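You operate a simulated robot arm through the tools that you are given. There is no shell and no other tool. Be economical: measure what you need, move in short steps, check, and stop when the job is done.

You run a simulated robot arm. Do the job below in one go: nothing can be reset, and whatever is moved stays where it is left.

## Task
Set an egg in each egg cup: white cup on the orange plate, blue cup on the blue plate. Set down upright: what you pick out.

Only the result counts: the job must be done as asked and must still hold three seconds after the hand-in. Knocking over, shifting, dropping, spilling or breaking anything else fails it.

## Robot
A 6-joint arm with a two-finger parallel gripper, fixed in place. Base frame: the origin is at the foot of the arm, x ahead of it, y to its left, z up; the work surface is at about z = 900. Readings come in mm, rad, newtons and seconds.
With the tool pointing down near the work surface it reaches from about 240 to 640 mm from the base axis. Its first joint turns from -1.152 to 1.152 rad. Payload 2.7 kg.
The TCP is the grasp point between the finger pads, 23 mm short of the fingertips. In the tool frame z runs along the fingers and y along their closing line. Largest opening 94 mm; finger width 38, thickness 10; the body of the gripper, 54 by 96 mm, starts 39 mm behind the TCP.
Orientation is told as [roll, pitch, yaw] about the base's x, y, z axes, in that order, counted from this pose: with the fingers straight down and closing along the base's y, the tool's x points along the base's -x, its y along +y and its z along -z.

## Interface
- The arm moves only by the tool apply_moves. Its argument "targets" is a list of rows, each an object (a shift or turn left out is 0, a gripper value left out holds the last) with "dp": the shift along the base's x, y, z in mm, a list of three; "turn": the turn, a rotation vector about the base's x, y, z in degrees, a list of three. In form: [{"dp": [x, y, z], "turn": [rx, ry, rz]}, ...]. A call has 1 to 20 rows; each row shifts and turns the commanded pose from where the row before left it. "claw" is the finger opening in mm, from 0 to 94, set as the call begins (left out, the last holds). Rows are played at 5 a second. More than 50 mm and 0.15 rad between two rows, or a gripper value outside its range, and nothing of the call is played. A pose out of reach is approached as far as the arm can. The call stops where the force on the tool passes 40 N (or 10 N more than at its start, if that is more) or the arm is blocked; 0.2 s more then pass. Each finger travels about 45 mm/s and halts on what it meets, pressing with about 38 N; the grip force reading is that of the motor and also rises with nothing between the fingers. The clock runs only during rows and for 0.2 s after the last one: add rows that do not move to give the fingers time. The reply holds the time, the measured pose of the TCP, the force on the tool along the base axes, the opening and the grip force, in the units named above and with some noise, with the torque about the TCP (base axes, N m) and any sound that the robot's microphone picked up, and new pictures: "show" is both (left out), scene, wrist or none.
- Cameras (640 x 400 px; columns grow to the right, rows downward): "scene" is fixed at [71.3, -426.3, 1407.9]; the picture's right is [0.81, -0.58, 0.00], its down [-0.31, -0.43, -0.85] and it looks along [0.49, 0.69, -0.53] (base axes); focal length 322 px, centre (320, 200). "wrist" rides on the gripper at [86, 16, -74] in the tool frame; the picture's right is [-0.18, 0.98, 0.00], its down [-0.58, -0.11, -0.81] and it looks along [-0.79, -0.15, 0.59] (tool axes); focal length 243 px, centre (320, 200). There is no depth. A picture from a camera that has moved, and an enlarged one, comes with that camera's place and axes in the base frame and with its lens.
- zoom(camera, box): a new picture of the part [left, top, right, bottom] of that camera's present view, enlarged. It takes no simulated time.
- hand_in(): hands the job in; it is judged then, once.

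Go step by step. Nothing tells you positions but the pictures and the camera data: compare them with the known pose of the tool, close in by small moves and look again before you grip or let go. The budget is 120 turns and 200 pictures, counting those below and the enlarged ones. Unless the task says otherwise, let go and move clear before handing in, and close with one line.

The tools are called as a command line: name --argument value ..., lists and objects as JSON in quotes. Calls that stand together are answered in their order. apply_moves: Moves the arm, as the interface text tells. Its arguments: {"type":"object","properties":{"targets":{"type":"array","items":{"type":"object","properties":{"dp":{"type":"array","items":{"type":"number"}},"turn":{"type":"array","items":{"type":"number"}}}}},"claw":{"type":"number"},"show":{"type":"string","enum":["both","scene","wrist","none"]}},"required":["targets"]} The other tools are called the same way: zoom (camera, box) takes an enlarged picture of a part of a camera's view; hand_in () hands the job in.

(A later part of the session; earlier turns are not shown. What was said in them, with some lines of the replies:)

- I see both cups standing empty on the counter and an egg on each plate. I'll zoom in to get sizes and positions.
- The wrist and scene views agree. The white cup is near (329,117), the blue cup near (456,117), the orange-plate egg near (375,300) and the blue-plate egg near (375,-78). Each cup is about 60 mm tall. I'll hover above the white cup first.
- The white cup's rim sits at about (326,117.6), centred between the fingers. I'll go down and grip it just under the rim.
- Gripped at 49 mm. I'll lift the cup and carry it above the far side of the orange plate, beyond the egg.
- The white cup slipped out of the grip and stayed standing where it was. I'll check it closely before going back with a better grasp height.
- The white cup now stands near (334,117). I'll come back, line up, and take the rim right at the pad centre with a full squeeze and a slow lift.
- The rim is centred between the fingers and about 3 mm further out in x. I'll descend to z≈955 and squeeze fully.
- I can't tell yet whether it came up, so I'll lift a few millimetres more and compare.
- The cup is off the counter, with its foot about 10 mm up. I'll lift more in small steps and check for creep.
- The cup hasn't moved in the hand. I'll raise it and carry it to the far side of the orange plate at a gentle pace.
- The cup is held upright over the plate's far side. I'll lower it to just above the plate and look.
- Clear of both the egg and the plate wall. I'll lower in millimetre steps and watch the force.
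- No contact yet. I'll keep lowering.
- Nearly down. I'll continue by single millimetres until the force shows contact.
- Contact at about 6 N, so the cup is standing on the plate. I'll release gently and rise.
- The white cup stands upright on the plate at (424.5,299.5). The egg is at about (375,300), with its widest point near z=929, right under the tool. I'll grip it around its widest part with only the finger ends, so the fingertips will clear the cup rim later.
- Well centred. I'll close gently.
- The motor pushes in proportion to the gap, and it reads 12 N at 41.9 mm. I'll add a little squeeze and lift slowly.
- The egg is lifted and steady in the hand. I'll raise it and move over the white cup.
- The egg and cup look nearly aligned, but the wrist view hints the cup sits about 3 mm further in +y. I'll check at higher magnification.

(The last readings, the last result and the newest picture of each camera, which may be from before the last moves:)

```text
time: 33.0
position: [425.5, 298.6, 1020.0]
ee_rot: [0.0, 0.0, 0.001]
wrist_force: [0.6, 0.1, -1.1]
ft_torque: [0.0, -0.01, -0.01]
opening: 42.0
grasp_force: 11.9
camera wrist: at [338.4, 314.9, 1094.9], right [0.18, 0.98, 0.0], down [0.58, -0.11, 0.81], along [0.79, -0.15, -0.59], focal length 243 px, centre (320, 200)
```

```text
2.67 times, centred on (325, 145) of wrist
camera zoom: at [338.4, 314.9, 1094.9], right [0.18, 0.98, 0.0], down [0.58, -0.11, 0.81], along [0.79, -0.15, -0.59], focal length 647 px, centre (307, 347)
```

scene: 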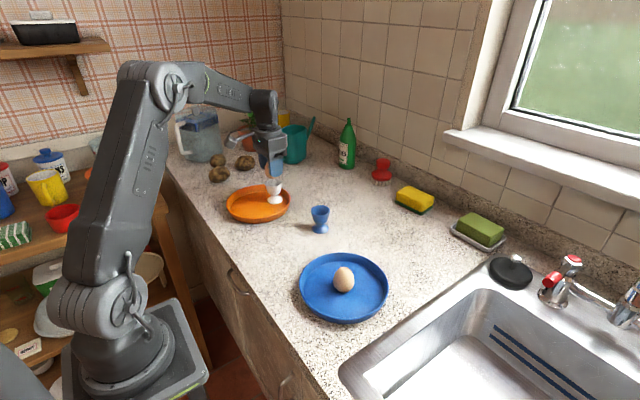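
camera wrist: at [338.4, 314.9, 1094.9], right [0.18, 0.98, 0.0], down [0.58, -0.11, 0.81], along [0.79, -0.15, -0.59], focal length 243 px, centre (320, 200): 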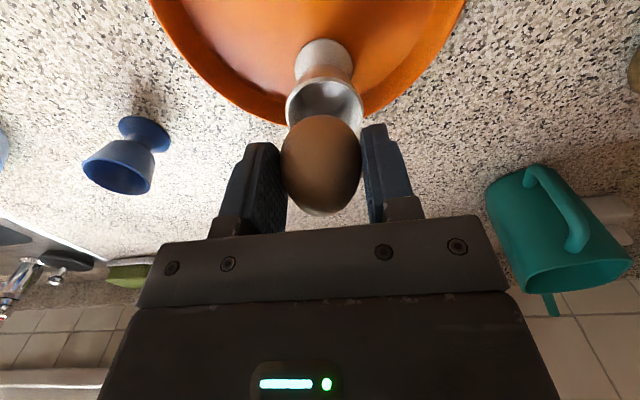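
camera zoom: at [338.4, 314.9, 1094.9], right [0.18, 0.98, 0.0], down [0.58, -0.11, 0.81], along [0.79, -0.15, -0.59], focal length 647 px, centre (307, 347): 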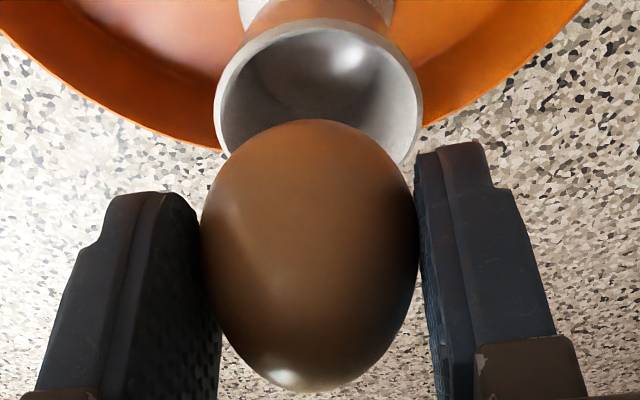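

Combining both views' sideways offsets, the egg should shift about (+1.5,+2). I'll apply that, lower until it's just above the rim, and look again.

apply_moves --targets '[{"dp": [1.5, 2, 0]}, {"dp": [0, 0, -6]}, {"dp": [0, 0, -6]}, {}]' --show "none"

zoom --camera "scene" --box '[258, 160, 290, 206]'

zoom --camera "wrist" --box '[270, 70, 380, 220]'

```text
time: 34.0
position: [425.1, 301.1, 1007.7]
ee_rot: [0.0, 0.001, 0.001]
wrist_force: [-0.3, 0.0, -1.0]
ft_torque: [0.01, 0.01, 0.0]
opening: 41.9
grasp_force: 12.7
```

```text
8.70 times, centred on (274, 183) of scene
camera zoom: at [71.3, -426.3, 1407.9], right [0.81, -0.58, 0.0], down [-0.31, -0.43, -0.85], along [0.49, 0.69, -0.53], focal length 2797 px, centre (720, 348)
```

zoom: 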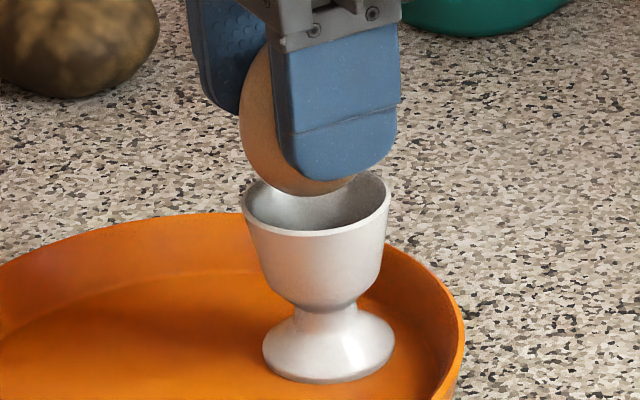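

```text
2.67 times, centred on (325, 145) of wrist
camera zoom: at [338.9, 317.4, 1082.5], right [0.18, 0.98, 0.0], down [0.58, -0.11, 0.81], along [0.79, -0.15, -0.59], focal length 647 px, centre (307, 347)
```

zoom: 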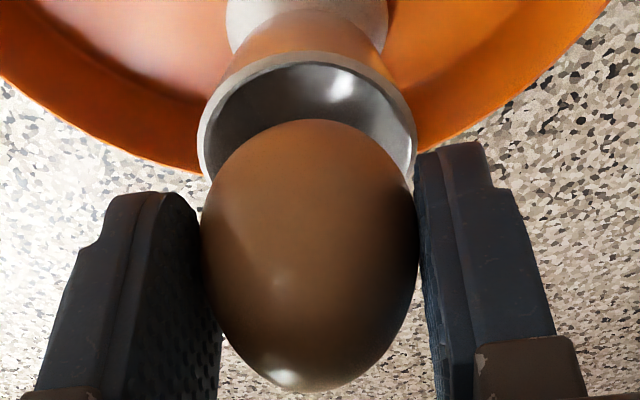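

Now nearly concentric, with about 1 mm left in x. I'll correct that and lower into the bowl carefully.

apply_moves --targets '[{"dp": [1, -0.5, 0]}, {"dp": [0, 0, -4]}, {"dp": [0, 0, -4]}, {"dp": [0, 0, -4]}, {}]' --show "none"

zoom --camera "scene" --box '[258, 160, 290, 206]'

zoom --camera "wrist" --box '[270, 70, 380, 220]'

```text
time: 35.2
position: [426.6, 299.5, 997.7]
ee_rot: [0.0, 0.001, 0.003]
wrist_force: [-0.3, -0.2, -0.9]
ft_torque: [0.0, -0.01, -0.01]
opening: 42.1
grasp_force: 12.0
```

```text
8.70 times, centred on (274, 183) of scene
camera zoom: at [71.3, -426.3, 1407.9], right [0.81, -0.58, 0.0], down [-0.31, -0.43, -0.85], along [0.49, 0.69, -0.53], focal length 2797 px, centre (720, 348)
```

zoom: 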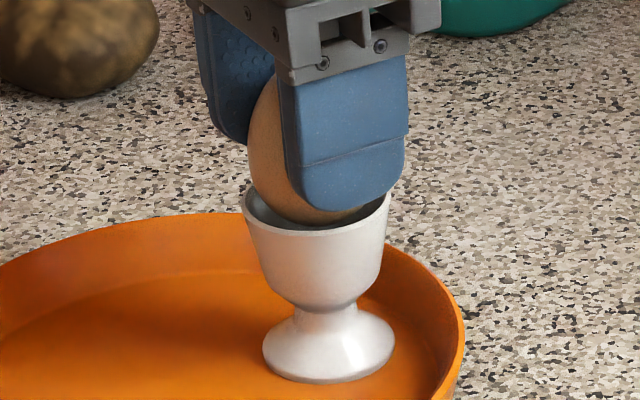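

```text
2.67 times, centred on (325, 145) of wrist
camera zoom: at [340.3, 316.3, 1071.5], right [0.18, 0.98, 0.0], down [0.58, -0.11, 0.81], along [0.79, -0.15, -0.59], focal length 647 px, centre (307, 347)
```

zoom: 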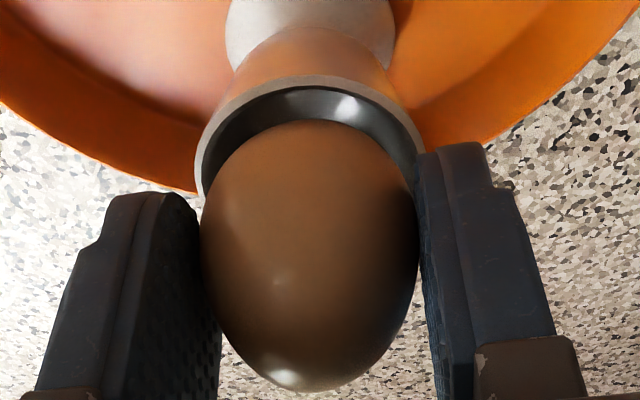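

Concentric in both views. I'll lower slowly, watching the force.

apply_moves --targets '[{"dp": [0, 0, -2]}, {"dp": [0, 0, -1.5]}, {}]' --show "none"

apply_moves --targets '[{"dp": [0, 0, -1.5]}, {}]' --show "none"

apply_moves --targets '[{"dp": [0, 0, -1.5]}, {}]' --show "none"

zoom --camera "scene" --box '[258, 160, 290, 206]'

zoom --camera "wrist" --box '[270, 70, 380, 220]'

```text
time: 36.0
position: [426.6, 300.9, 993.8]
ee_rot: [0.001, 0.0, 0.002]
wrist_force: [0.0, -0.6, -1.4]
ft_torque: [0.0, -0.02, 0.02]
opening: 42.0
grasp_force: 12.1
```

```text
time: 36.6
position: [427.2, 300.4, 992.3]
ee_rot: [-0.002, -0.001, 0.001]
wrist_force: [-1.2, 0.7, -0.6]
ft_torque: [0.03, -0.01, 0.02]
opening: 42.2
grasp_force: 12.3
```

```text
time: 37.2
position: [427.9, 299.5, 991.6]
ee_rot: [0.0, 0.0, 0.001]
wrist_force: [0.0, -0.4, -0.8]
ft_torque: [0.04, 0.0, 0.01]
opening: 41.9
grasp_force: 11.8
```

```text
8.70 times, centred on (274, 183) of scene
camera zoom: at [71.3, -426.3, 1407.9], right [0.81, -0.58, 0.0], down [-0.31, -0.43, -0.85], along [0.49, 0.69, -0.53], focal length 2797 px, centre (720, 348)
```

zoom: 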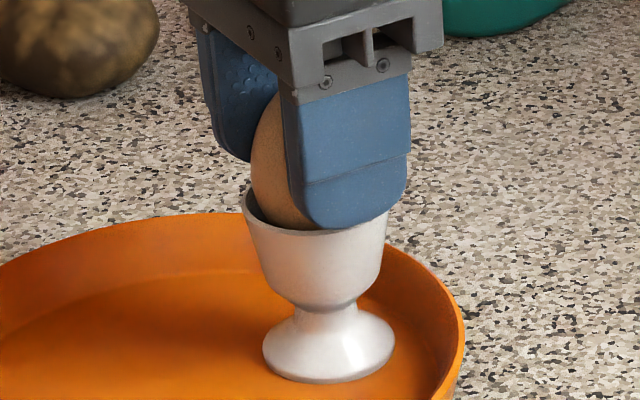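

```text
2.67 times, centred on (325, 145) of wrist
camera zoom: at [341.0, 316.9, 1064.6], right [0.18, 0.98, 0.0], down [0.58, -0.11, 0.81], along [0.79, -0.15, -0.59], focal length 647 px, centre (307, 347)
```

zoom: 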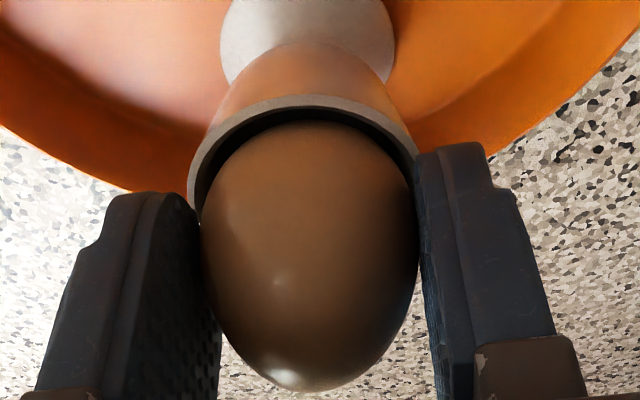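

The fingertips are now just above the rim and the egg is inside the bowl. I'll go one more millimetre, then open a little so it slides down.

apply_moves --targets '[{"dp": [-0.7, 0, -1]}, {}]' --show "none"

apply_moves --targets '[{}, {}, {}]' --claw 44 --show "none"

zoom --camera "scene" --box '[258, 160, 290, 206]'

zoom --camera "wrist" --box '[270, 70, 380, 220]'

```text
time: 37.8
position: [427.0, 300.8, 989.0]
ee_rot: [0.0, 0.0, 0.002]
wrist_force: [-0.8, -0.6, -0.5]
ft_torque: [-0.01, -0.03, -0.01]
opening: 41.8
grasp_force: 11.8
```

```text
time: 38.6
position: [428.1, 301.0, 990.6]
ee_rot: [-0.001, 0.0, 0.001]
wrist_force: [-0.1, 0.4, -0.5]
ft_torque: [0.01, 0.01, -0.01]
opening: 44.0
grasp_force: 0.0
```

```text
8.70 times, centred on (274, 183) of scene
camera zoom: at [71.3, -426.3, 1407.9], right [0.81, -0.58, 0.0], down [-0.31, -0.43, -0.85], along [0.49, 0.69, -0.53], focal length 2797 px, centre (720, 348)
```

zoom: 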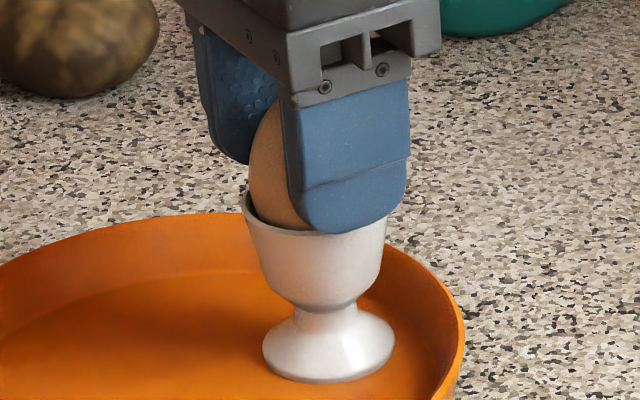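

```text
2.67 times, centred on (325, 145) of wrist
camera zoom: at [340.1, 316.9, 1063.7], right [0.18, 0.98, 0.0], down [0.58, -0.11, 0.81], along [0.79, -0.15, -0.59], focal length 647 px, centre (307, 347)
```

zoom: 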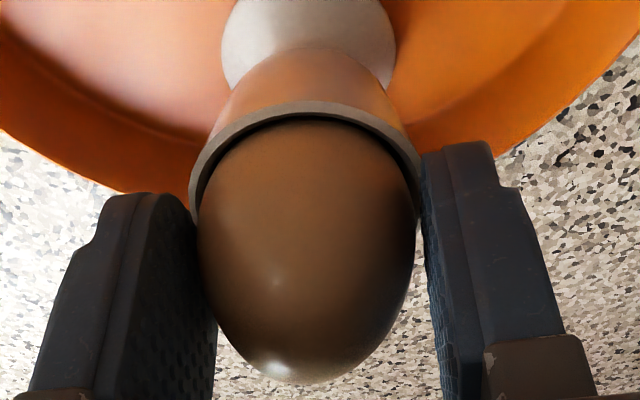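

The egg has settled into the cup. I'll open further without hurrying and lift away.

apply_moves --targets '[{}, {}]' --claw 52 --show "none"

apply_moves --targets '[{}, {}, {"dp": [0, 0, 10]}, {"dp": [0, 0, 25]}, {"dp": [0, 0, 40]}, {}]' --claw 80

zoom --camera "scene" --box '[210, 150, 330, 225]'

```text
time: 39.2
position: [427.8, 299.4, 989.4]
ee_rot: [-0.002, 0.0, 0.001]
wrist_force: [0.3, 0.3, -0.6]
ft_torque: [-0.03, -0.02, -0.01]
opening: 52.1
grasp_force: 0.0
```

```text
time: 40.6
position: [426.8, 301.0, 1062.4]
ee_rot: [-0.001, 0.001, 0.002]
wrist_force: [0.2, 0.1, -0.2]
ft_torque: [-0.03, -0.01, -0.01]
opening: 79.6
grasp_force: 0.1
camera wrist: at [340.6, 317.1, 1136.9], right [0.18, 0.98, 0.0], down [0.58, -0.11, 0.81], along [0.79, -0.15, -0.59], focal length 243 px, centre (320, 200)
```

scene: 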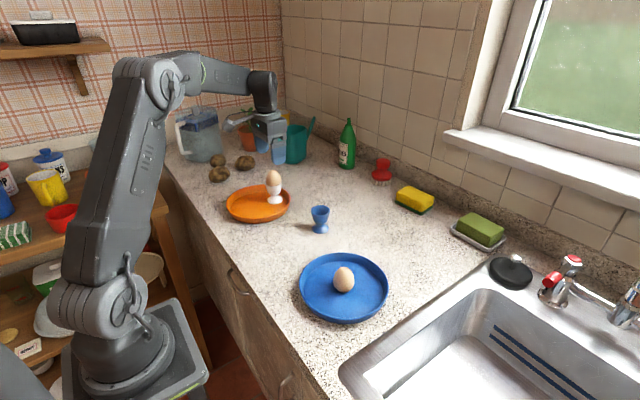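
wrist: 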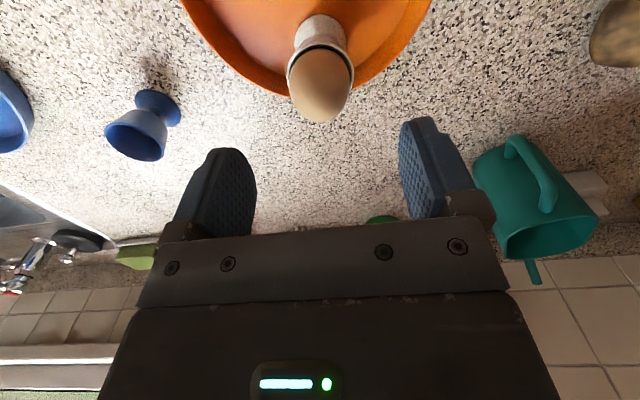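

```text
5.33 times, centred on (270, 188) of scene
camera zoom: at [71.3, -426.3, 1407.9], right [0.81, -0.58, 0.0], down [-0.31, -0.43, -0.85], along [0.49, 0.69, -0.53], focal length 1715 px, centre (587, 267)
```

zoom: 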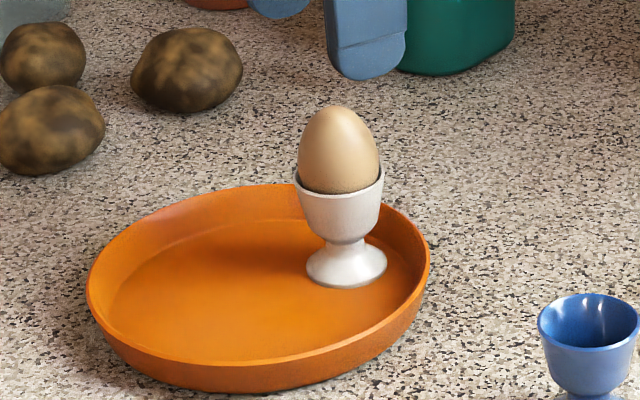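

The white cup holds its egg upright on the orange plate. Next is the blue cup, near (456.5,117.5).

apply_moves --targets '[{"dp": [5, -33.5, 0]}, {"dp": [5, -30, 0]}, {"dp": [5, -30, 0]}, {"dp": [5, -30, 0]}, {"dp": [5, -30, 0]}, {"dp": [5, -30, 0]}, {"dp": [0, 0, -27]}, {"dp": [0, 0, -27]}, {}, {}]' --claw 94

zoom --camera "wrist" --box '[200, 30, 440, 230]'

zoom --camera "scene" --box '[280, 180, 360, 240]'

```text
time: 42.8
position: [457.2, 116.6, 1010.4]
ee_rot: [-0.001, 0.002, 0.003]
wrist_force: [-0.2, 0.1, 0.0]
ft_torque: [0.03, 0.0, 0.04]
opening: 94.0
grasp_force: 0.0
camera wrist: at [370.4, 133.1, 1084.2], right [0.18, 0.98, 0.0], down [0.58, -0.11, 0.81], along [0.79, -0.15, -0.59], focal length 243 px, centre (320, 200)
```

scene: 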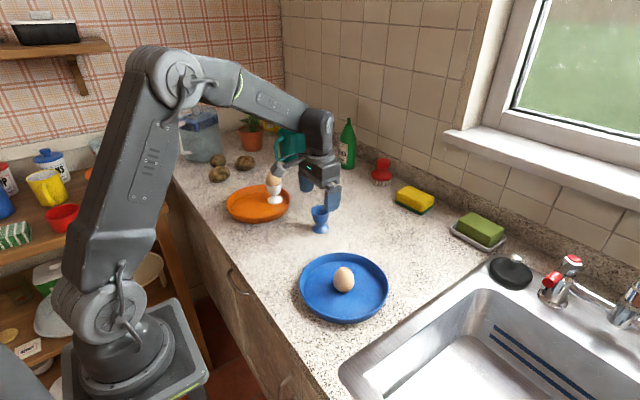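
wrist: 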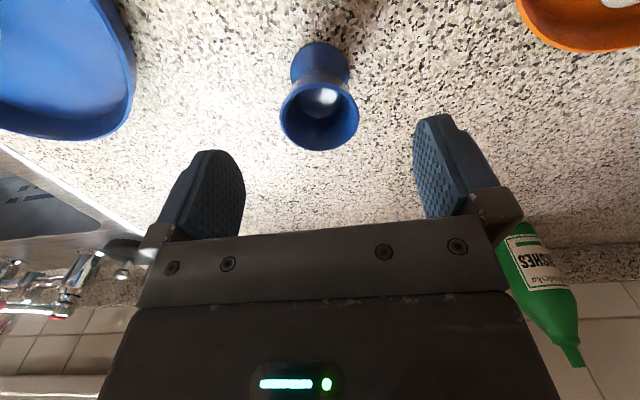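

```text
2.00 times, centred on (320, 130) of wrist
camera zoom: at [370.4, 133.1, 1084.2], right [0.18, 0.98, 0.0], down [0.58, -0.11, 0.81], along [0.79, -0.15, -0.59], focal length 485 px, centre (320, 340)
```

zoom: 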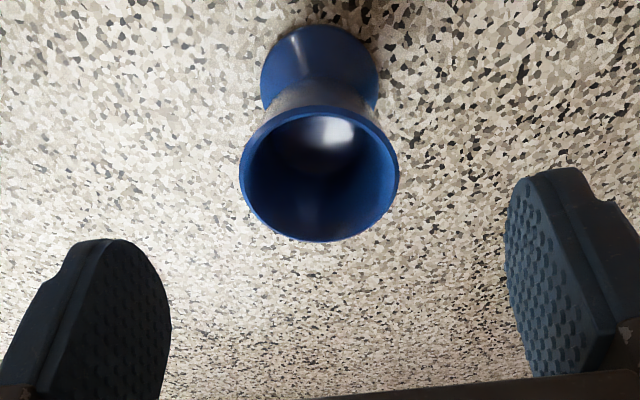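

```text
6.67 times, centred on (320, 210) of scene
camera zoom: at [71.3, -426.3, 1407.9], right [0.81, -0.58, 0.0], down [-0.31, -0.43, -0.85], along [0.49, 0.69, -0.53], focal length 2144 px, centre (320, 133)
```

zoom: 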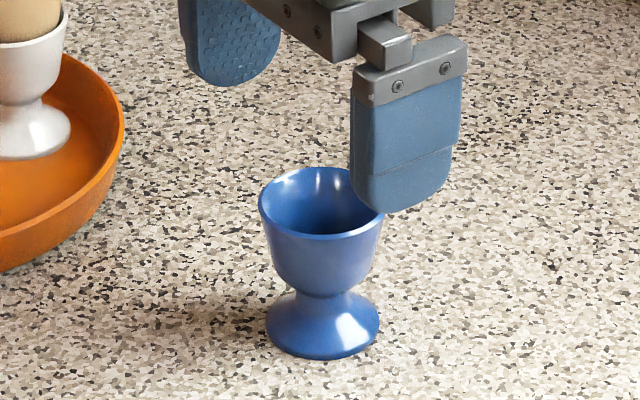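

The blue cup is about 2 mm nearer in x than the tool. I'll adjust and use the same grip height that worked on the white cup.

apply_moves --targets '[{"dp": [-1.5, 0.5, -27]}, {"dp": [0, 0, -30]}, {}]' --claw 94 --show "none"

apply_moves --targets '[{}, {}, {}, {}, {}, {}, {}]' --claw 0 --show "none"

apply_moves --targets '[{"dp": [0, 0, 2]}, {"dp": [0, 0, 4]}, {"dp": [0, 0, 6]}, {}]' --show "wrist"

zoom --camera "scene" --box '[280, 180, 360, 240]'

```text
time: 43.6
position: [457.5, 116.5, 953.9]
ee_rot: [0.001, 0.001, 0.001]
wrist_force: [0.7, -0.2, 1.1]
ft_torque: [0.0, 0.0, 0.01]
opening: 93.9
grasp_force: 0.1
```

```text
time: 45.2
position: [457.5, 115.5, 954.9]
ee_rot: [0.0, 0.0, 0.001]
wrist_force: [0.3, -0.7, 0.3]
ft_torque: [0.04, 0.02, 0.03]
opening: 48.9
grasp_force: 37.6
```

```text
time: 46.2
position: [457.1, 116.4, 965.0]
ee_rot: [0.0, 0.0, 0.003]
wrist_force: [0.3, 0.7, -1.7]
ft_torque: [0.01, 0.05, 0.02]
opening: 48.8
grasp_force: 38.8
camera wrist: at [369.5, 133.3, 1040.1], right [0.18, 0.98, 0.0], down [0.58, -0.11, 0.81], along [0.79, -0.15, -0.59], focal length 243 px, centre (320, 200)
```

wrist: 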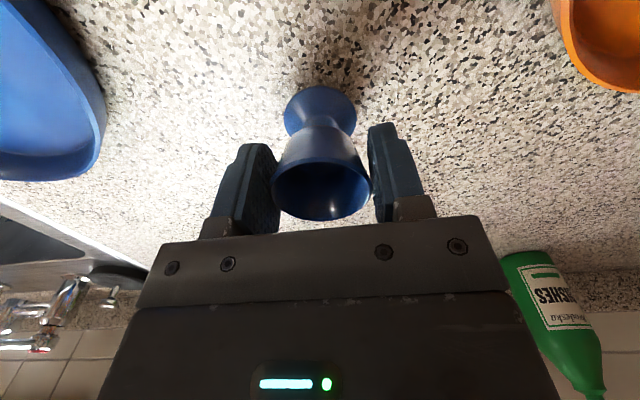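

```text
6.67 times, centred on (320, 210) of scene
camera zoom: at [71.3, -426.3, 1407.9], right [0.81, -0.58, 0.0], down [-0.31, -0.43, -0.85], along [0.49, 0.69, -0.53], focal length 2144 px, centre (320, 133)
```

zoom: 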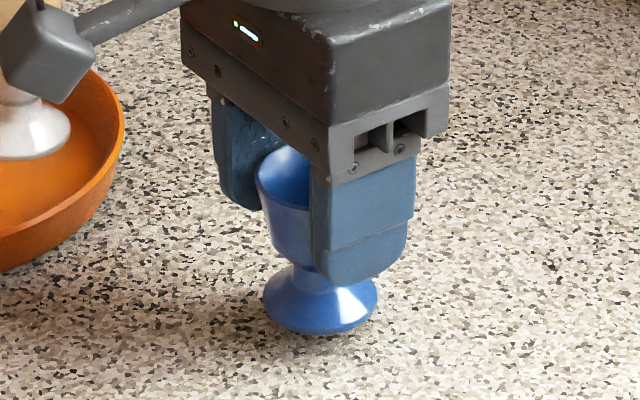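

The blue cup is lifted firmly. I'll carry it over to the far side of the blue plate, aiming for (426,-78.5) next to the egg.

apply_moves --targets '[{"dp": [0, 0, 10]}, {"dp": [0, 0, 20]}, {"dp": [0, 0, 25]}, {"dp": [0, 0, 15]}, {"dp": [0, 0, 5]}, {"dp": [-1, -8, 0]}, {"dp": [-3, -18, 0]}, {"dp": [-4, -24, 0]}, {"dp": [-4, -24, 0]}, {"dp": [-4, -24, 0]}, {"dp": [-4, -24, 0]}, {"dp": [-4, -24, 0]}, {"dp": [-4, -24, 0]}, {"dp": [-2, -17, 0]}, {"dp": [-1, -8, 0]}, {}, {}]'

zoom --camera "scene" --box '[290, 210, 420, 330]'

zoom --camera "wrist" --box '[150, 0, 490, 230]'

```text
time: 49.8
position: [424.7, -77.8, 1039.7]
ee_rot: [-0.001, 0.001, 0.003]
wrist_force: [-0.4, 0.1, -0.6]
ft_torque: [0.01, -0.01, -0.01]
opening: 48.8
grasp_force: 38.1
camera wrist: at [336.8, -61.8, 1114.4], right [0.18, 0.98, 0.0], down [0.58, -0.11, 0.81], along [0.79, -0.15, -0.59], focal length 243 px, centre (320, 200)
```

scene: 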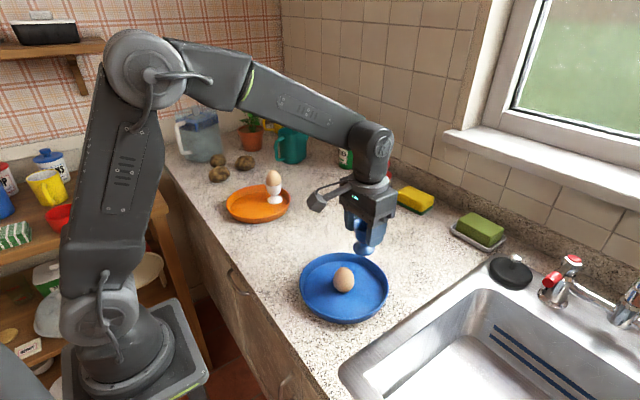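
wrist: 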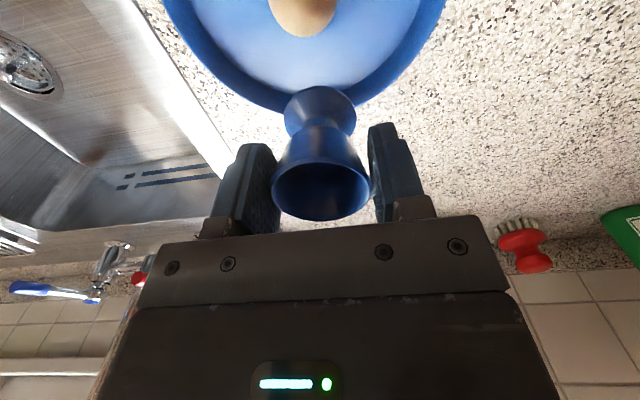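

```text
3.33 times, centred on (355, 270) of scene
camera zoom: at [71.3, -426.3, 1407.9], right [0.81, -0.58, 0.0], down [-0.31, -0.43, -0.85], along [0.49, 0.69, -0.53], focal length 1072 px, centre (203, -33)
```

zoom: 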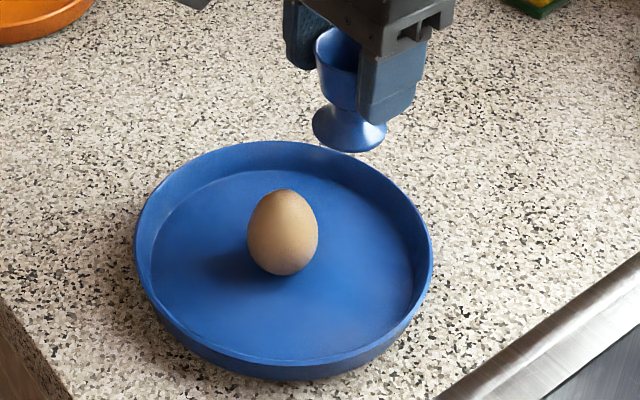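

```text
1.74 times, centred on (320, 115) of wrist
camera zoom: at [336.8, -61.8, 1114.4], right [0.18, 0.98, 0.0], down [0.58, -0.11, 0.81], along [0.79, -0.15, -0.59], focal length 422 px, centre (320, 348)
```

zoom: 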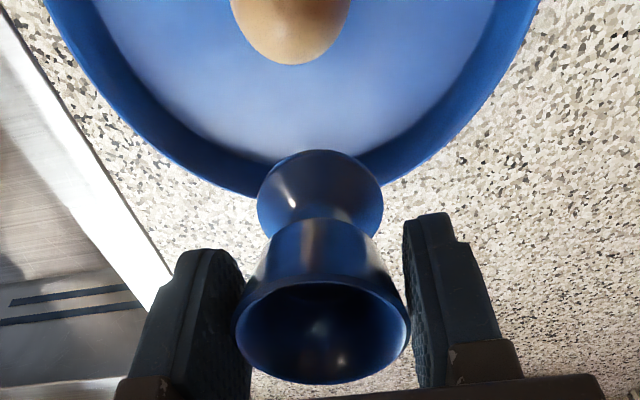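

The cup is lined up beside the egg. I'll lower it to near the plate.

apply_moves --targets '[{"dp": [1.5, -0.5, -15]}, {"dp": [0, 0, -20]}, {"dp": [0, 0, -20]}, {"dp": [0, 0, -12]}, {"dp": [0, 0, -5]}, {"dp": [0, 0, -3]}, {}]' --show "wrist"

zoom --camera "scene" --box '[290, 220, 420, 330]'

```text
time: 51.4
position: [426.4, -77.8, 965.3]
ee_rot: [0.0, -0.001, 0.001]
wrist_force: [-0.5, 0.9, -0.3]
ft_torque: [0.02, 0.01, 0.0]
opening: 48.7
grasp_force: 37.9
camera wrist: at [338.7, -61.8, 1039.4], right [0.18, 0.98, 0.0], down [0.58, -0.11, 0.81], along [0.79, -0.15, -0.59], focal length 243 px, centre (320, 200)
```

wrist: 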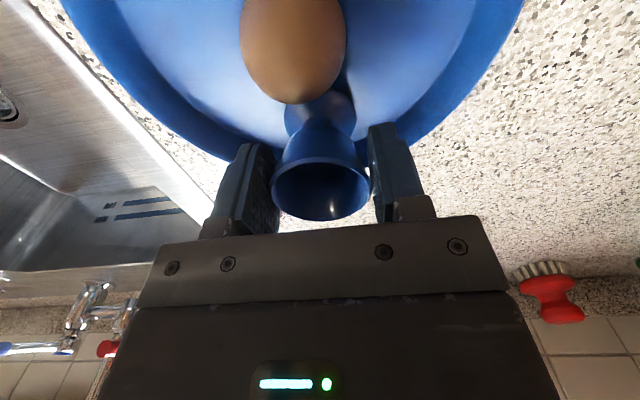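

```text
3.64 times, centred on (355, 275) of scene
camera zoom: at [71.3, -426.3, 1407.9], right [0.81, -0.58, 0.0], down [-0.31, -0.43, -0.85], along [0.49, 0.69, -0.53], focal length 1170 px, centre (193, -73)
```

zoom: 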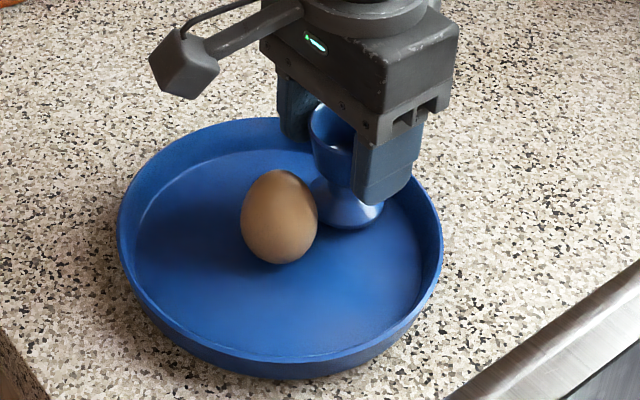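

Clear on all sides. I'll lower by millimetres until there is contact.

apply_moves --targets '[{"dp": [0, 0, -2]}, {"dp": [0, 0, -2]}, {"dp": [0, 0, -1.5]}, {}]' --show "none"

apply_moves --targets '[{"dp": [0, 0, -1]}, {}]' --show "none"

apply_moves --targets '[{"dp": [0, 0, -0.7]}, {}]' --show "none"

```text
time: 52.4
position: [425.6, -77.3, 960.6]
ee_rot: [0.001, 0.0, 0.001]
wrist_force: [-0.3, -1.1, -0.9]
ft_torque: [-0.01, 0.02, -0.03]
opening: 48.6
grasp_force: 38.4
```

```text
time: 53.0
position: [425.0, -77.5, 959.3]
ee_rot: [0.001, 0.0, 0.001]
wrist_force: [-0.1, 0.4, 0.3]
ft_torque: [0.0, -0.01, 0.02]
opening: 48.6
grasp_force: 37.7
```

```text
time: 53.6
position: [426.3, -77.8, 958.3]
ee_rot: [0.0, -0.002, 0.003]
wrist_force: [0.5, 1.5, 2.5]
ft_torque: [0.1, 0.04, -0.01]
opening: 48.8
grasp_force: 37.4
```

Contact is beginning at 2.5 N. I'll press half a millimetre more, release and move back over the egg.

apply_moves --targets '[{"dp": [0, 0, -0.5]}, {}]' --show "none"

apply_moves --targets '[{}, {}, {}, {}]' --claw 80 --show "none"

apply_moves --targets '[{"dp": [0, 0, 15]}, {"dp": [0, 0, 25]}, {"dp": [0, 0, 25]}, {"dp": [-25, 0, 0]}, {"dp": [-25, 0, 0]}, {}]' --show "wrist"

zoom --camera "scene" --box '[290, 230, 410, 305]'

zoom --camera "wrist" --box '[180, 0, 460, 230]'

```text
time: 54.2
position: [423.9, -78.4, 957.7]
ee_rot: [0.0, -0.002, 0.004]
wrist_force: [-1.9, 1.7, 9.5]
ft_torque: [0.16, 0.1, -0.04]
opening: 48.9
grasp_force: 38.1
```

```text
time: 55.2
position: [426.0, -78.5, 959.3]
ee_rot: [-0.002, -0.002, 0.002]
wrist_force: [0.2, -0.2, 0.0]
ft_torque: [-0.01, -0.02, 0.02]
opening: 79.8
grasp_force: 0.0
```

```text
time: 56.6
position: [374.9, -76.8, 1022.9]
ee_rot: [0.0, 0.0, 0.002]
wrist_force: [0.1, -0.4, 0.5]
ft_torque: [0.01, 0.02, 0.0]
opening: 80.0
grasp_force: 0.0
camera wrist: at [288.7, -61.1, 1097.0], right [0.18, 0.98, 0.0], down [0.58, -0.11, 0.81], along [0.79, -0.15, -0.59], focal length 243 px, centre (320, 200)
```

wrist: 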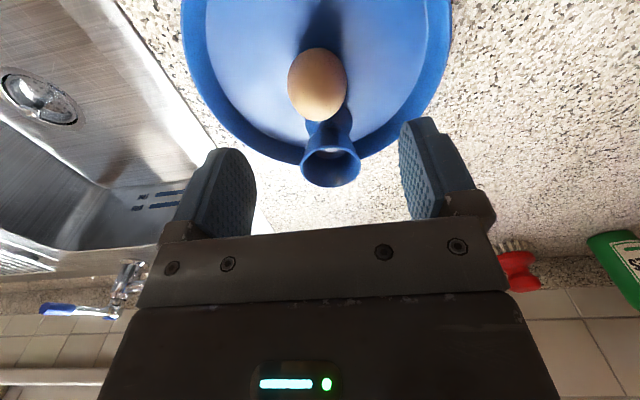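

```text
5.33 times, centred on (350, 268) of scene
camera zoom: at [71.3, -426.3, 1407.9], right [0.81, -0.58, 0.0], down [-0.31, -0.43, -0.85], along [0.49, 0.69, -0.53], focal length 1715 px, centre (160, -160)
```

zoom: 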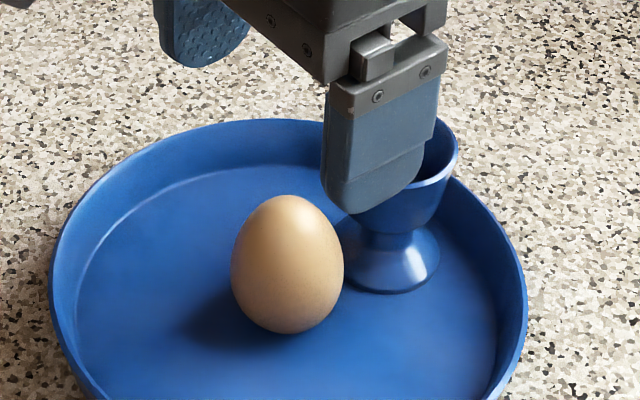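

```text
1.74 times, centred on (320, 115) of wrist
camera zoom: at [288.7, -61.1, 1097.0], right [0.18, 0.98, 0.0], down [0.58, -0.11, 0.81], along [0.79, -0.15, -0.59], focal length 422 px, centre (320, 348)
```

zoom: 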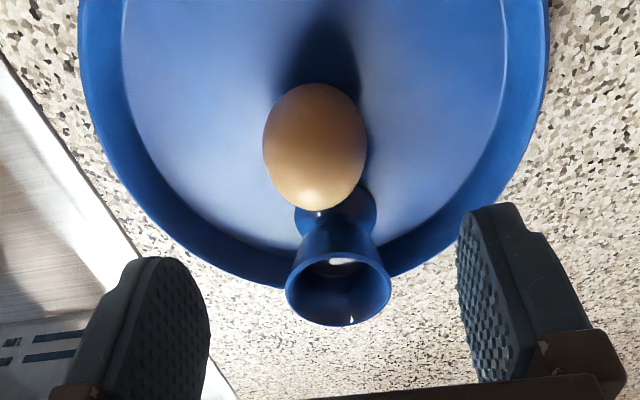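

The blue cup is standing upright. The egg is about 2 mm towards -y from the tool, so I'll correct and descend for the same grip.

apply_moves --targets '[{"dp": [0.5, -2, -25]}, {"dp": [0, 0, -25]}, {"dp": [0, 0, -18]}, {"dp": [0, 0, -10]}, {}]' --show "wrist"

zoom --camera "scene" --box '[290, 230, 410, 305]'

```text
time: 57.8
position: [376.7, -79.9, 945.1]
ee_rot: [0.0, 0.0, 0.002]
wrist_force: [-0.8, -0.1, -0.1]
ft_torque: [0.0, 0.01, 0.03]
opening: 80.2
grasp_force: 0.0
camera wrist: at [289.3, -63.8, 1020.1], right [0.18, 0.98, 0.0], down [0.58, -0.11, 0.81], along [0.79, -0.15, -0.59], focal length 243 px, centre (320, 200)
```

wrist: 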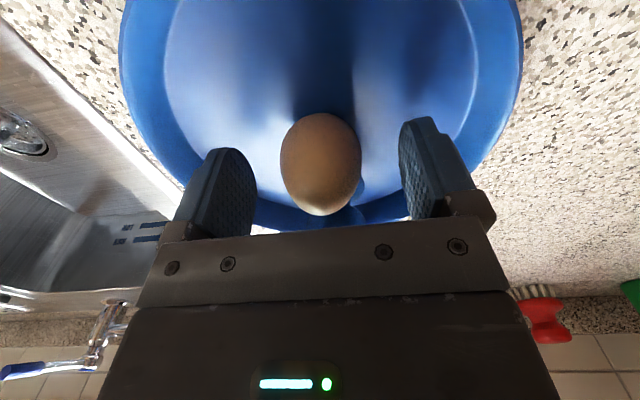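

```text
5.33 times, centred on (350, 268) of scene
camera zoom: at [71.3, -426.3, 1407.9], right [0.81, -0.58, 0.0], down [-0.31, -0.43, -0.85], along [0.49, 0.69, -0.53], focal length 1715 px, centre (160, -160)
```

zoom: 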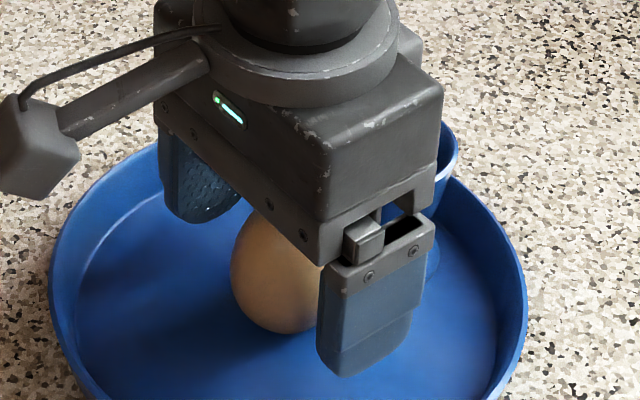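

The view matches the first egg's grasp exactly. I'll close and lift slowly.

apply_moves --targets '[{}, {}, {}, {}, {}]' --claw 40.5 --show "none"

apply_moves --targets '[{"dp": [0, 0, 3]}, {"dp": [0, 0, 5]}, {"dp": [0, 0, 6]}, {}, {}]' --show "wrist"

zoom --camera "scene" --box '[290, 230, 410, 305]'

```text
time: 59.0
position: [375.8, -79.8, 945.9]
ee_rot: [-0.001, -0.001, 0.002]
wrist_force: [-0.3, 0.4, 0.1]
ft_torque: [0.03, 0.01, 0.02]
opening: 41.9
grasp_force: 11.7
```

```text
time: 60.2
position: [374.8, -79.6, 959.8]
ee_rot: [0.001, -0.001, 0.002]
wrist_force: [-0.7, -0.2, -0.3]
ft_torque: [0.0, 0.0, 0.01]
opening: 41.9
grasp_force: 12.0
camera wrist: at [289.0, -63.5, 1033.6], right [0.18, 0.98, 0.0], down [0.58, -0.11, 0.81], along [0.79, -0.15, -0.59], focal length 243 px, centre (320, 200)
```

wrist: 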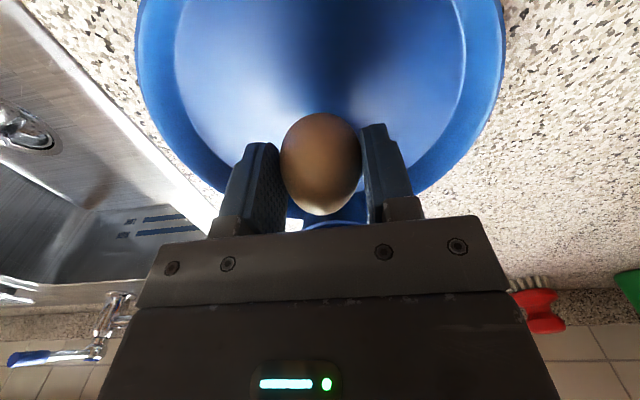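

```text
5.33 times, centred on (350, 268) of scene
camera zoom: at [71.3, -426.3, 1407.9], right [0.81, -0.58, 0.0], down [-0.31, -0.43, -0.85], along [0.49, 0.69, -0.53], focal length 1715 px, centre (160, -160)
```

zoom: 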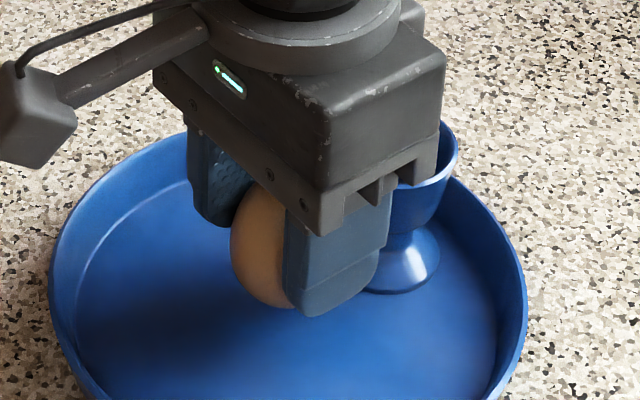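

The second egg is held. I'll raise it and move above the blue cup.

apply_moves --targets '[{"dp": [0, 0, 8]}, {"dp": [0, 0, 14]}, {"dp": [0, 0, 16]}, {"dp": [0, 0, 16]}, {"dp": [0, 0, 8]}, {"dp": [8, 0, 0]}, {"dp": [12, 1, 0]}, {"dp": [12, 1, 0]}, {"dp": [12, 0, 0]}, {"dp": [6.5, 0, 0]}, {"dp": [0, 0, -6]}, {"dp": [0, 0, -5]}, {}, {}]' --show "none"

zoom --camera "scene" --box '[340, 220, 380, 280]'

zoom --camera "wrist" --box '[270, 70, 380, 220]'

```text
time: 63.2
position: [426.3, -77.8, 1009.8]
ee_rot: [0.001, 0.0, 0.001]
wrist_force: [0.2, 0.2, -0.6]
ft_torque: [0.0, -0.05, 0.01]
opening: 42.0
grasp_force: 12.4
```

```text
6.67 times, centred on (360, 250) of scene
camera zoom: at [71.3, -426.3, 1407.9], right [0.81, -0.58, 0.0], down [-0.31, -0.43, -0.85], along [0.49, 0.69, -0.53], focal length 2144 px, centre (53, -133)
```

zoom: 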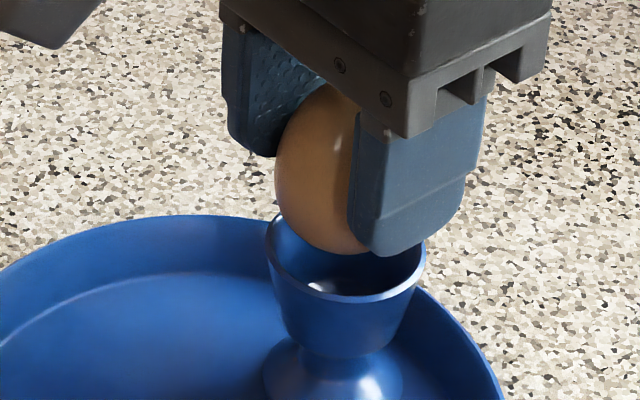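

```text
2.67 times, centred on (325, 145) of wrist
camera zoom: at [339.2, -61.9, 1083.9], right [0.18, 0.98, 0.0], down [0.58, -0.11, 0.81], along [0.79, -0.15, -0.59], focal length 647 px, centre (307, 347)
```

zoom: 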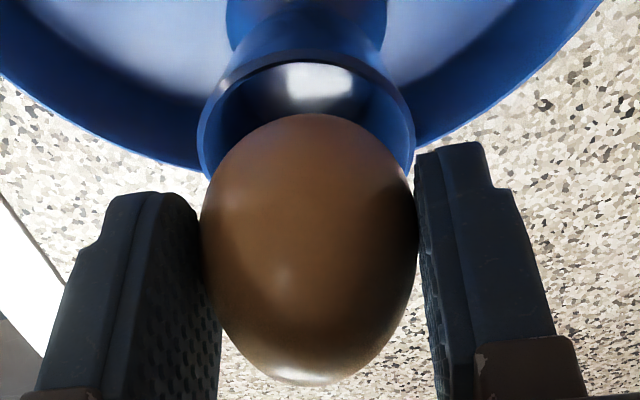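

The egg needs about +2 mm in x. I'll correct and lower to the rim, then recheck.

apply_moves --targets '[{"dp": [2, -0.7, 0]}, {"dp": [0, 0, -4]}, {"dp": [0, 0, -4]}, {"dp": [0, 0, -4]}, {}]' --show "none"

zoom --camera "scene" --box '[340, 220, 380, 280]'

zoom --camera "wrist" --box '[270, 70, 380, 220]'

```text
time: 64.4
position: [428.8, -78.9, 997.6]
ee_rot: [0.0, 0.001, 0.002]
wrist_force: [0.7, -0.3, -0.3]
ft_torque: [0.02, 0.01, 0.03]
opening: 42.0
grasp_force: 11.9
```

```text
6.67 times, centred on (360, 250) of scene
camera zoom: at [71.3, -426.3, 1407.9], right [0.81, -0.58, 0.0], down [-0.31, -0.43, -0.85], along [0.49, 0.69, -0.53], focal length 2144 px, centre (53, -133)
```

zoom: 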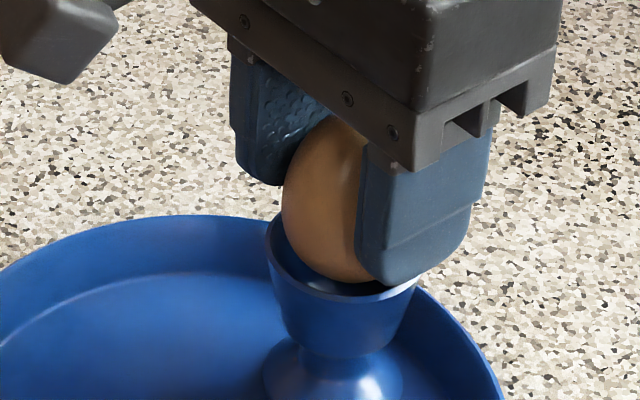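

```text
2.67 times, centred on (325, 145) of wrist
camera zoom: at [341.9, -63.1, 1072.2], right [0.18, 0.98, 0.0], down [0.58, -0.11, 0.81], along [0.79, -0.15, -0.59], focal length 647 px, centre (307, 347)
```

zoom: 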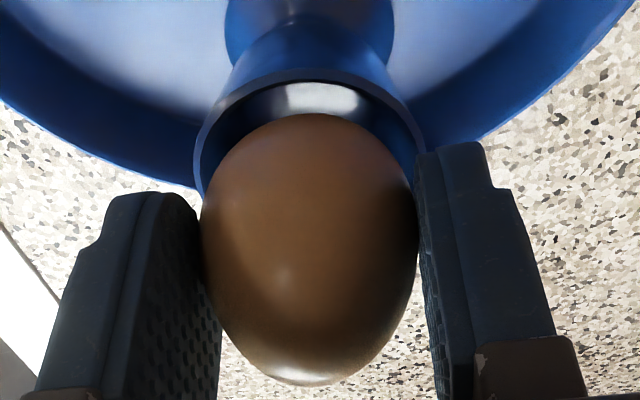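

Concentric in both views. I'll lower the rest of the way, watching the force.

apply_moves --targets '[{"dp": [0, 0, -2]}, {"dp": [0, 0, -1.5]}, {}]' --show "none"

apply_moves --targets '[{"dp": [0, 0, -1.5]}, {"dp": [0, 0, -1.5]}, {}]' --show "none"

zoom --camera "scene" --box '[340, 220, 380, 280]'

zoom --camera "wrist" --box '[270, 70, 380, 220]'

```text
time: 65.2
position: [429.7, -78.8, 994.0]
ee_rot: [-0.001, 0.0, 0.001]
wrist_force: [0.2, 0.6, -1.4]
ft_torque: [0.03, -0.03, -0.01]
opening: 42.4
grasp_force: 12.1
```

```text
time: 66.0
position: [428.7, -80.4, 992.1]
ee_rot: [0.0, 0.0, 0.004]
wrist_force: [-0.8, 0.3, 0.0]
ft_torque: [0.01, 0.03, 0.02]
opening: 41.9
grasp_force: 11.9
```

```text
6.67 times, centred on (360, 250) of scene
camera zoom: at [71.3, -426.3, 1407.9], right [0.81, -0.58, 0.0], down [-0.31, -0.43, -0.85], along [0.49, 0.69, -0.53], focal length 2144 px, centre (53, -133)
```

zoom: 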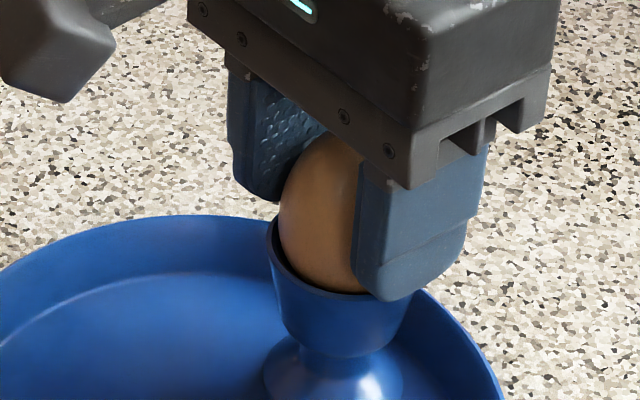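

```text
2.67 times, centred on (325, 145) of wrist
camera zoom: at [341.7, -62.5, 1065.7], right [0.18, 0.98, 0.0], down [0.58, -0.11, 0.81], along [0.79, -0.15, -0.59], focal length 647 px, centre (307, 347)
```

zoom: 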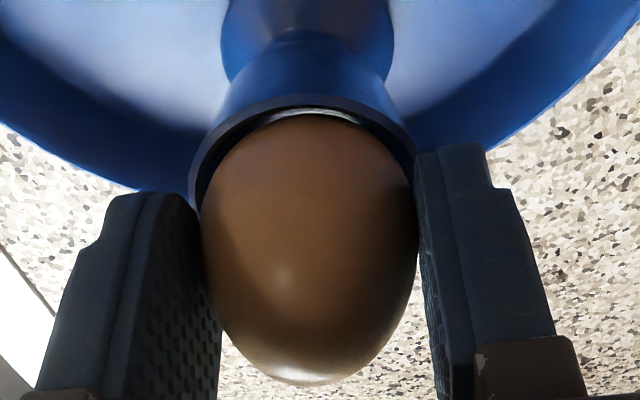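

Well seated in the bowl opening. I'll go two millimetres lower and then release in steps.

apply_moves --targets '[{"dp": [0, 0, -1]}, {"dp": [0, 0, -0.8]}, {}]' --show "none"

apply_moves --targets '[{}, {}, {}]' --claw 44 --show "none"

zoom --camera "scene" --box '[340, 220, 380, 280]'

zoom --camera "wrist" --box '[270, 70, 380, 220]'

```text
time: 66.8
position: [428.6, -78.4, 989.9]
ee_rot: [0.001, 0.0, 0.001]
wrist_force: [-0.1, -0.2, 2.1]
ft_torque: [-0.01, -0.06, -0.02]
opening: 41.9
grasp_force: 12.5
```

```text
time: 67.6
position: [428.9, -78.8, 990.0]
ee_rot: [0.001, 0.001, 0.002]
wrist_force: [-0.4, 0.9, -0.2]
ft_torque: [0.01, 0.02, -0.01]
opening: 43.9
grasp_force: 0.1
```

```text
6.67 times, centred on (360, 250) of scene
camera zoom: at [71.3, -426.3, 1407.9], right [0.81, -0.58, 0.0], down [-0.31, -0.43, -0.85], along [0.49, 0.69, -0.53], focal length 2144 px, centre (53, -133)
```

zoom: 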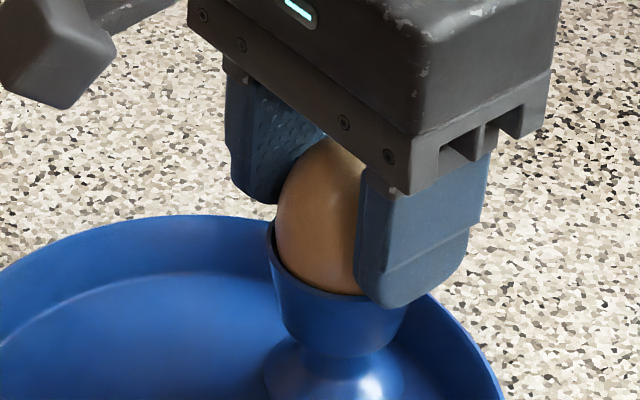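

```text
2.67 times, centred on (325, 145) of wrist
camera zoom: at [341.6, -62.7, 1063.8], right [0.18, 0.98, 0.0], down [0.58, -0.11, 0.81], along [0.79, -0.15, -0.59], focal length 647 px, centre (307, 347)
```

zoom: 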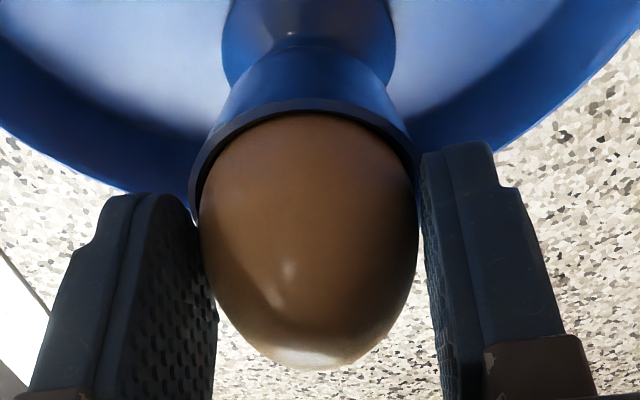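

The egg rests in the cup. I'll open fully and lift clear.

apply_moves --targets '[{}, {}]' --claw 52 --show "none"

apply_moves --targets '[{}, {}, {"dp": [0, 0, 10]}, {"dp": [0, 0, 25]}, {"dp": [0, 0, 40]}, {"dp": [0, 0, 40]}, {"dp": [0, 40, 20]}, {"dp": [0, 40, 0]}, {}, {}]' --claw 80

zoom --camera "scene" --box '[220, 160, 400, 330]'

zoom --camera "scene" --box '[290, 220, 410, 305]'

```text
time: 68.2
position: [427.9, -78.9, 990.1]
ee_rot: [0.0, -0.001, 0.002]
wrist_force: [-0.8, 0.5, 0.8]
ft_torque: [-0.01, 0.0, 0.0]
opening: 51.9
grasp_force: 0.1
```

```text
time: 70.4
position: [427.0, 3.5, 1124.7]
ee_rot: [0.001, 0.0, -0.001]
wrist_force: [0.3, 0.0, -0.8]
ft_torque: [0.03, 0.02, 0.0]
opening: 79.8
grasp_force: 0.0
camera wrist: at [340.7, 20.3, 1198.6], right [0.18, 0.98, 0.0], down [0.58, -0.11, 0.81], along [0.79, -0.15, -0.59], focal length 243 px, centre (320, 200)
```

scene: 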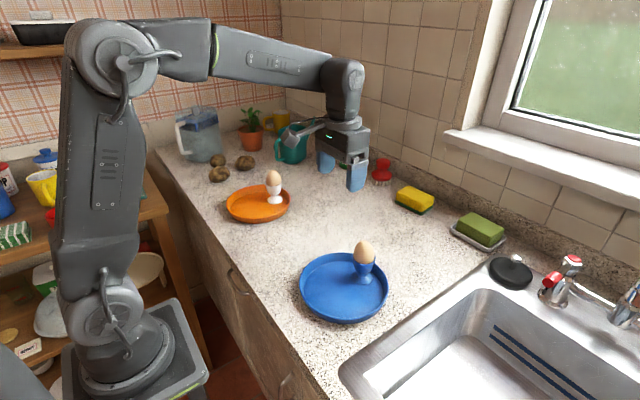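
wrist: 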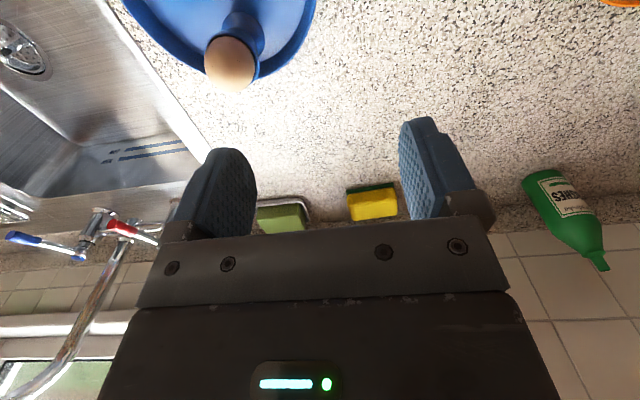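

```text
2.35 times, centred on (310, 245) of scene
camera zoom: at [71.3, -426.3, 1407.9], right [0.81, -0.58, 0.0], down [-0.31, -0.43, -0.85], along [0.49, 0.69, -0.53], focal length 757 px, centre (344, 94)
```

zoom: 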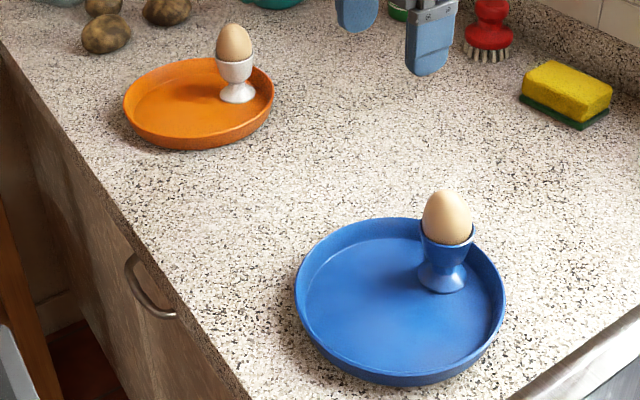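

```text
4.71 times, centred on (350, 262) of scene
camera zoom: at [71.3, -426.3, 1407.9], right [0.81, -0.58, 0.0], down [-0.31, -0.43, -0.85], along [0.49, 0.69, -0.53], focal length 1514 px, centre (179, -94)
```

zoom: 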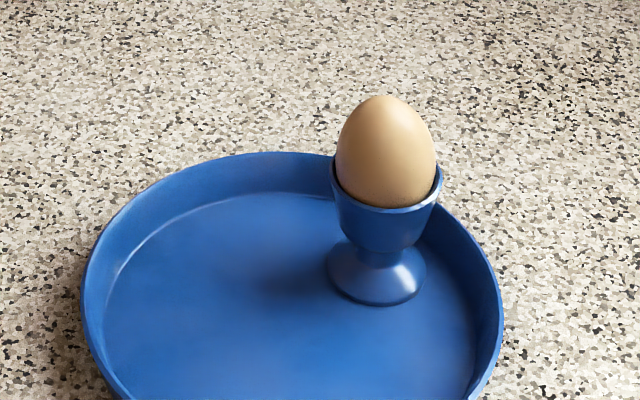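

Both cups stand on their plates with an egg in each, nothing else has moved, and the gripper is clear. I'll hand in.

hand_in

```text
The job is handed in.
```

The white cup is on the orange plate and the blue cup is on the blue plate, each upright with an egg in it; the blue cup's egg may lean very slightly.
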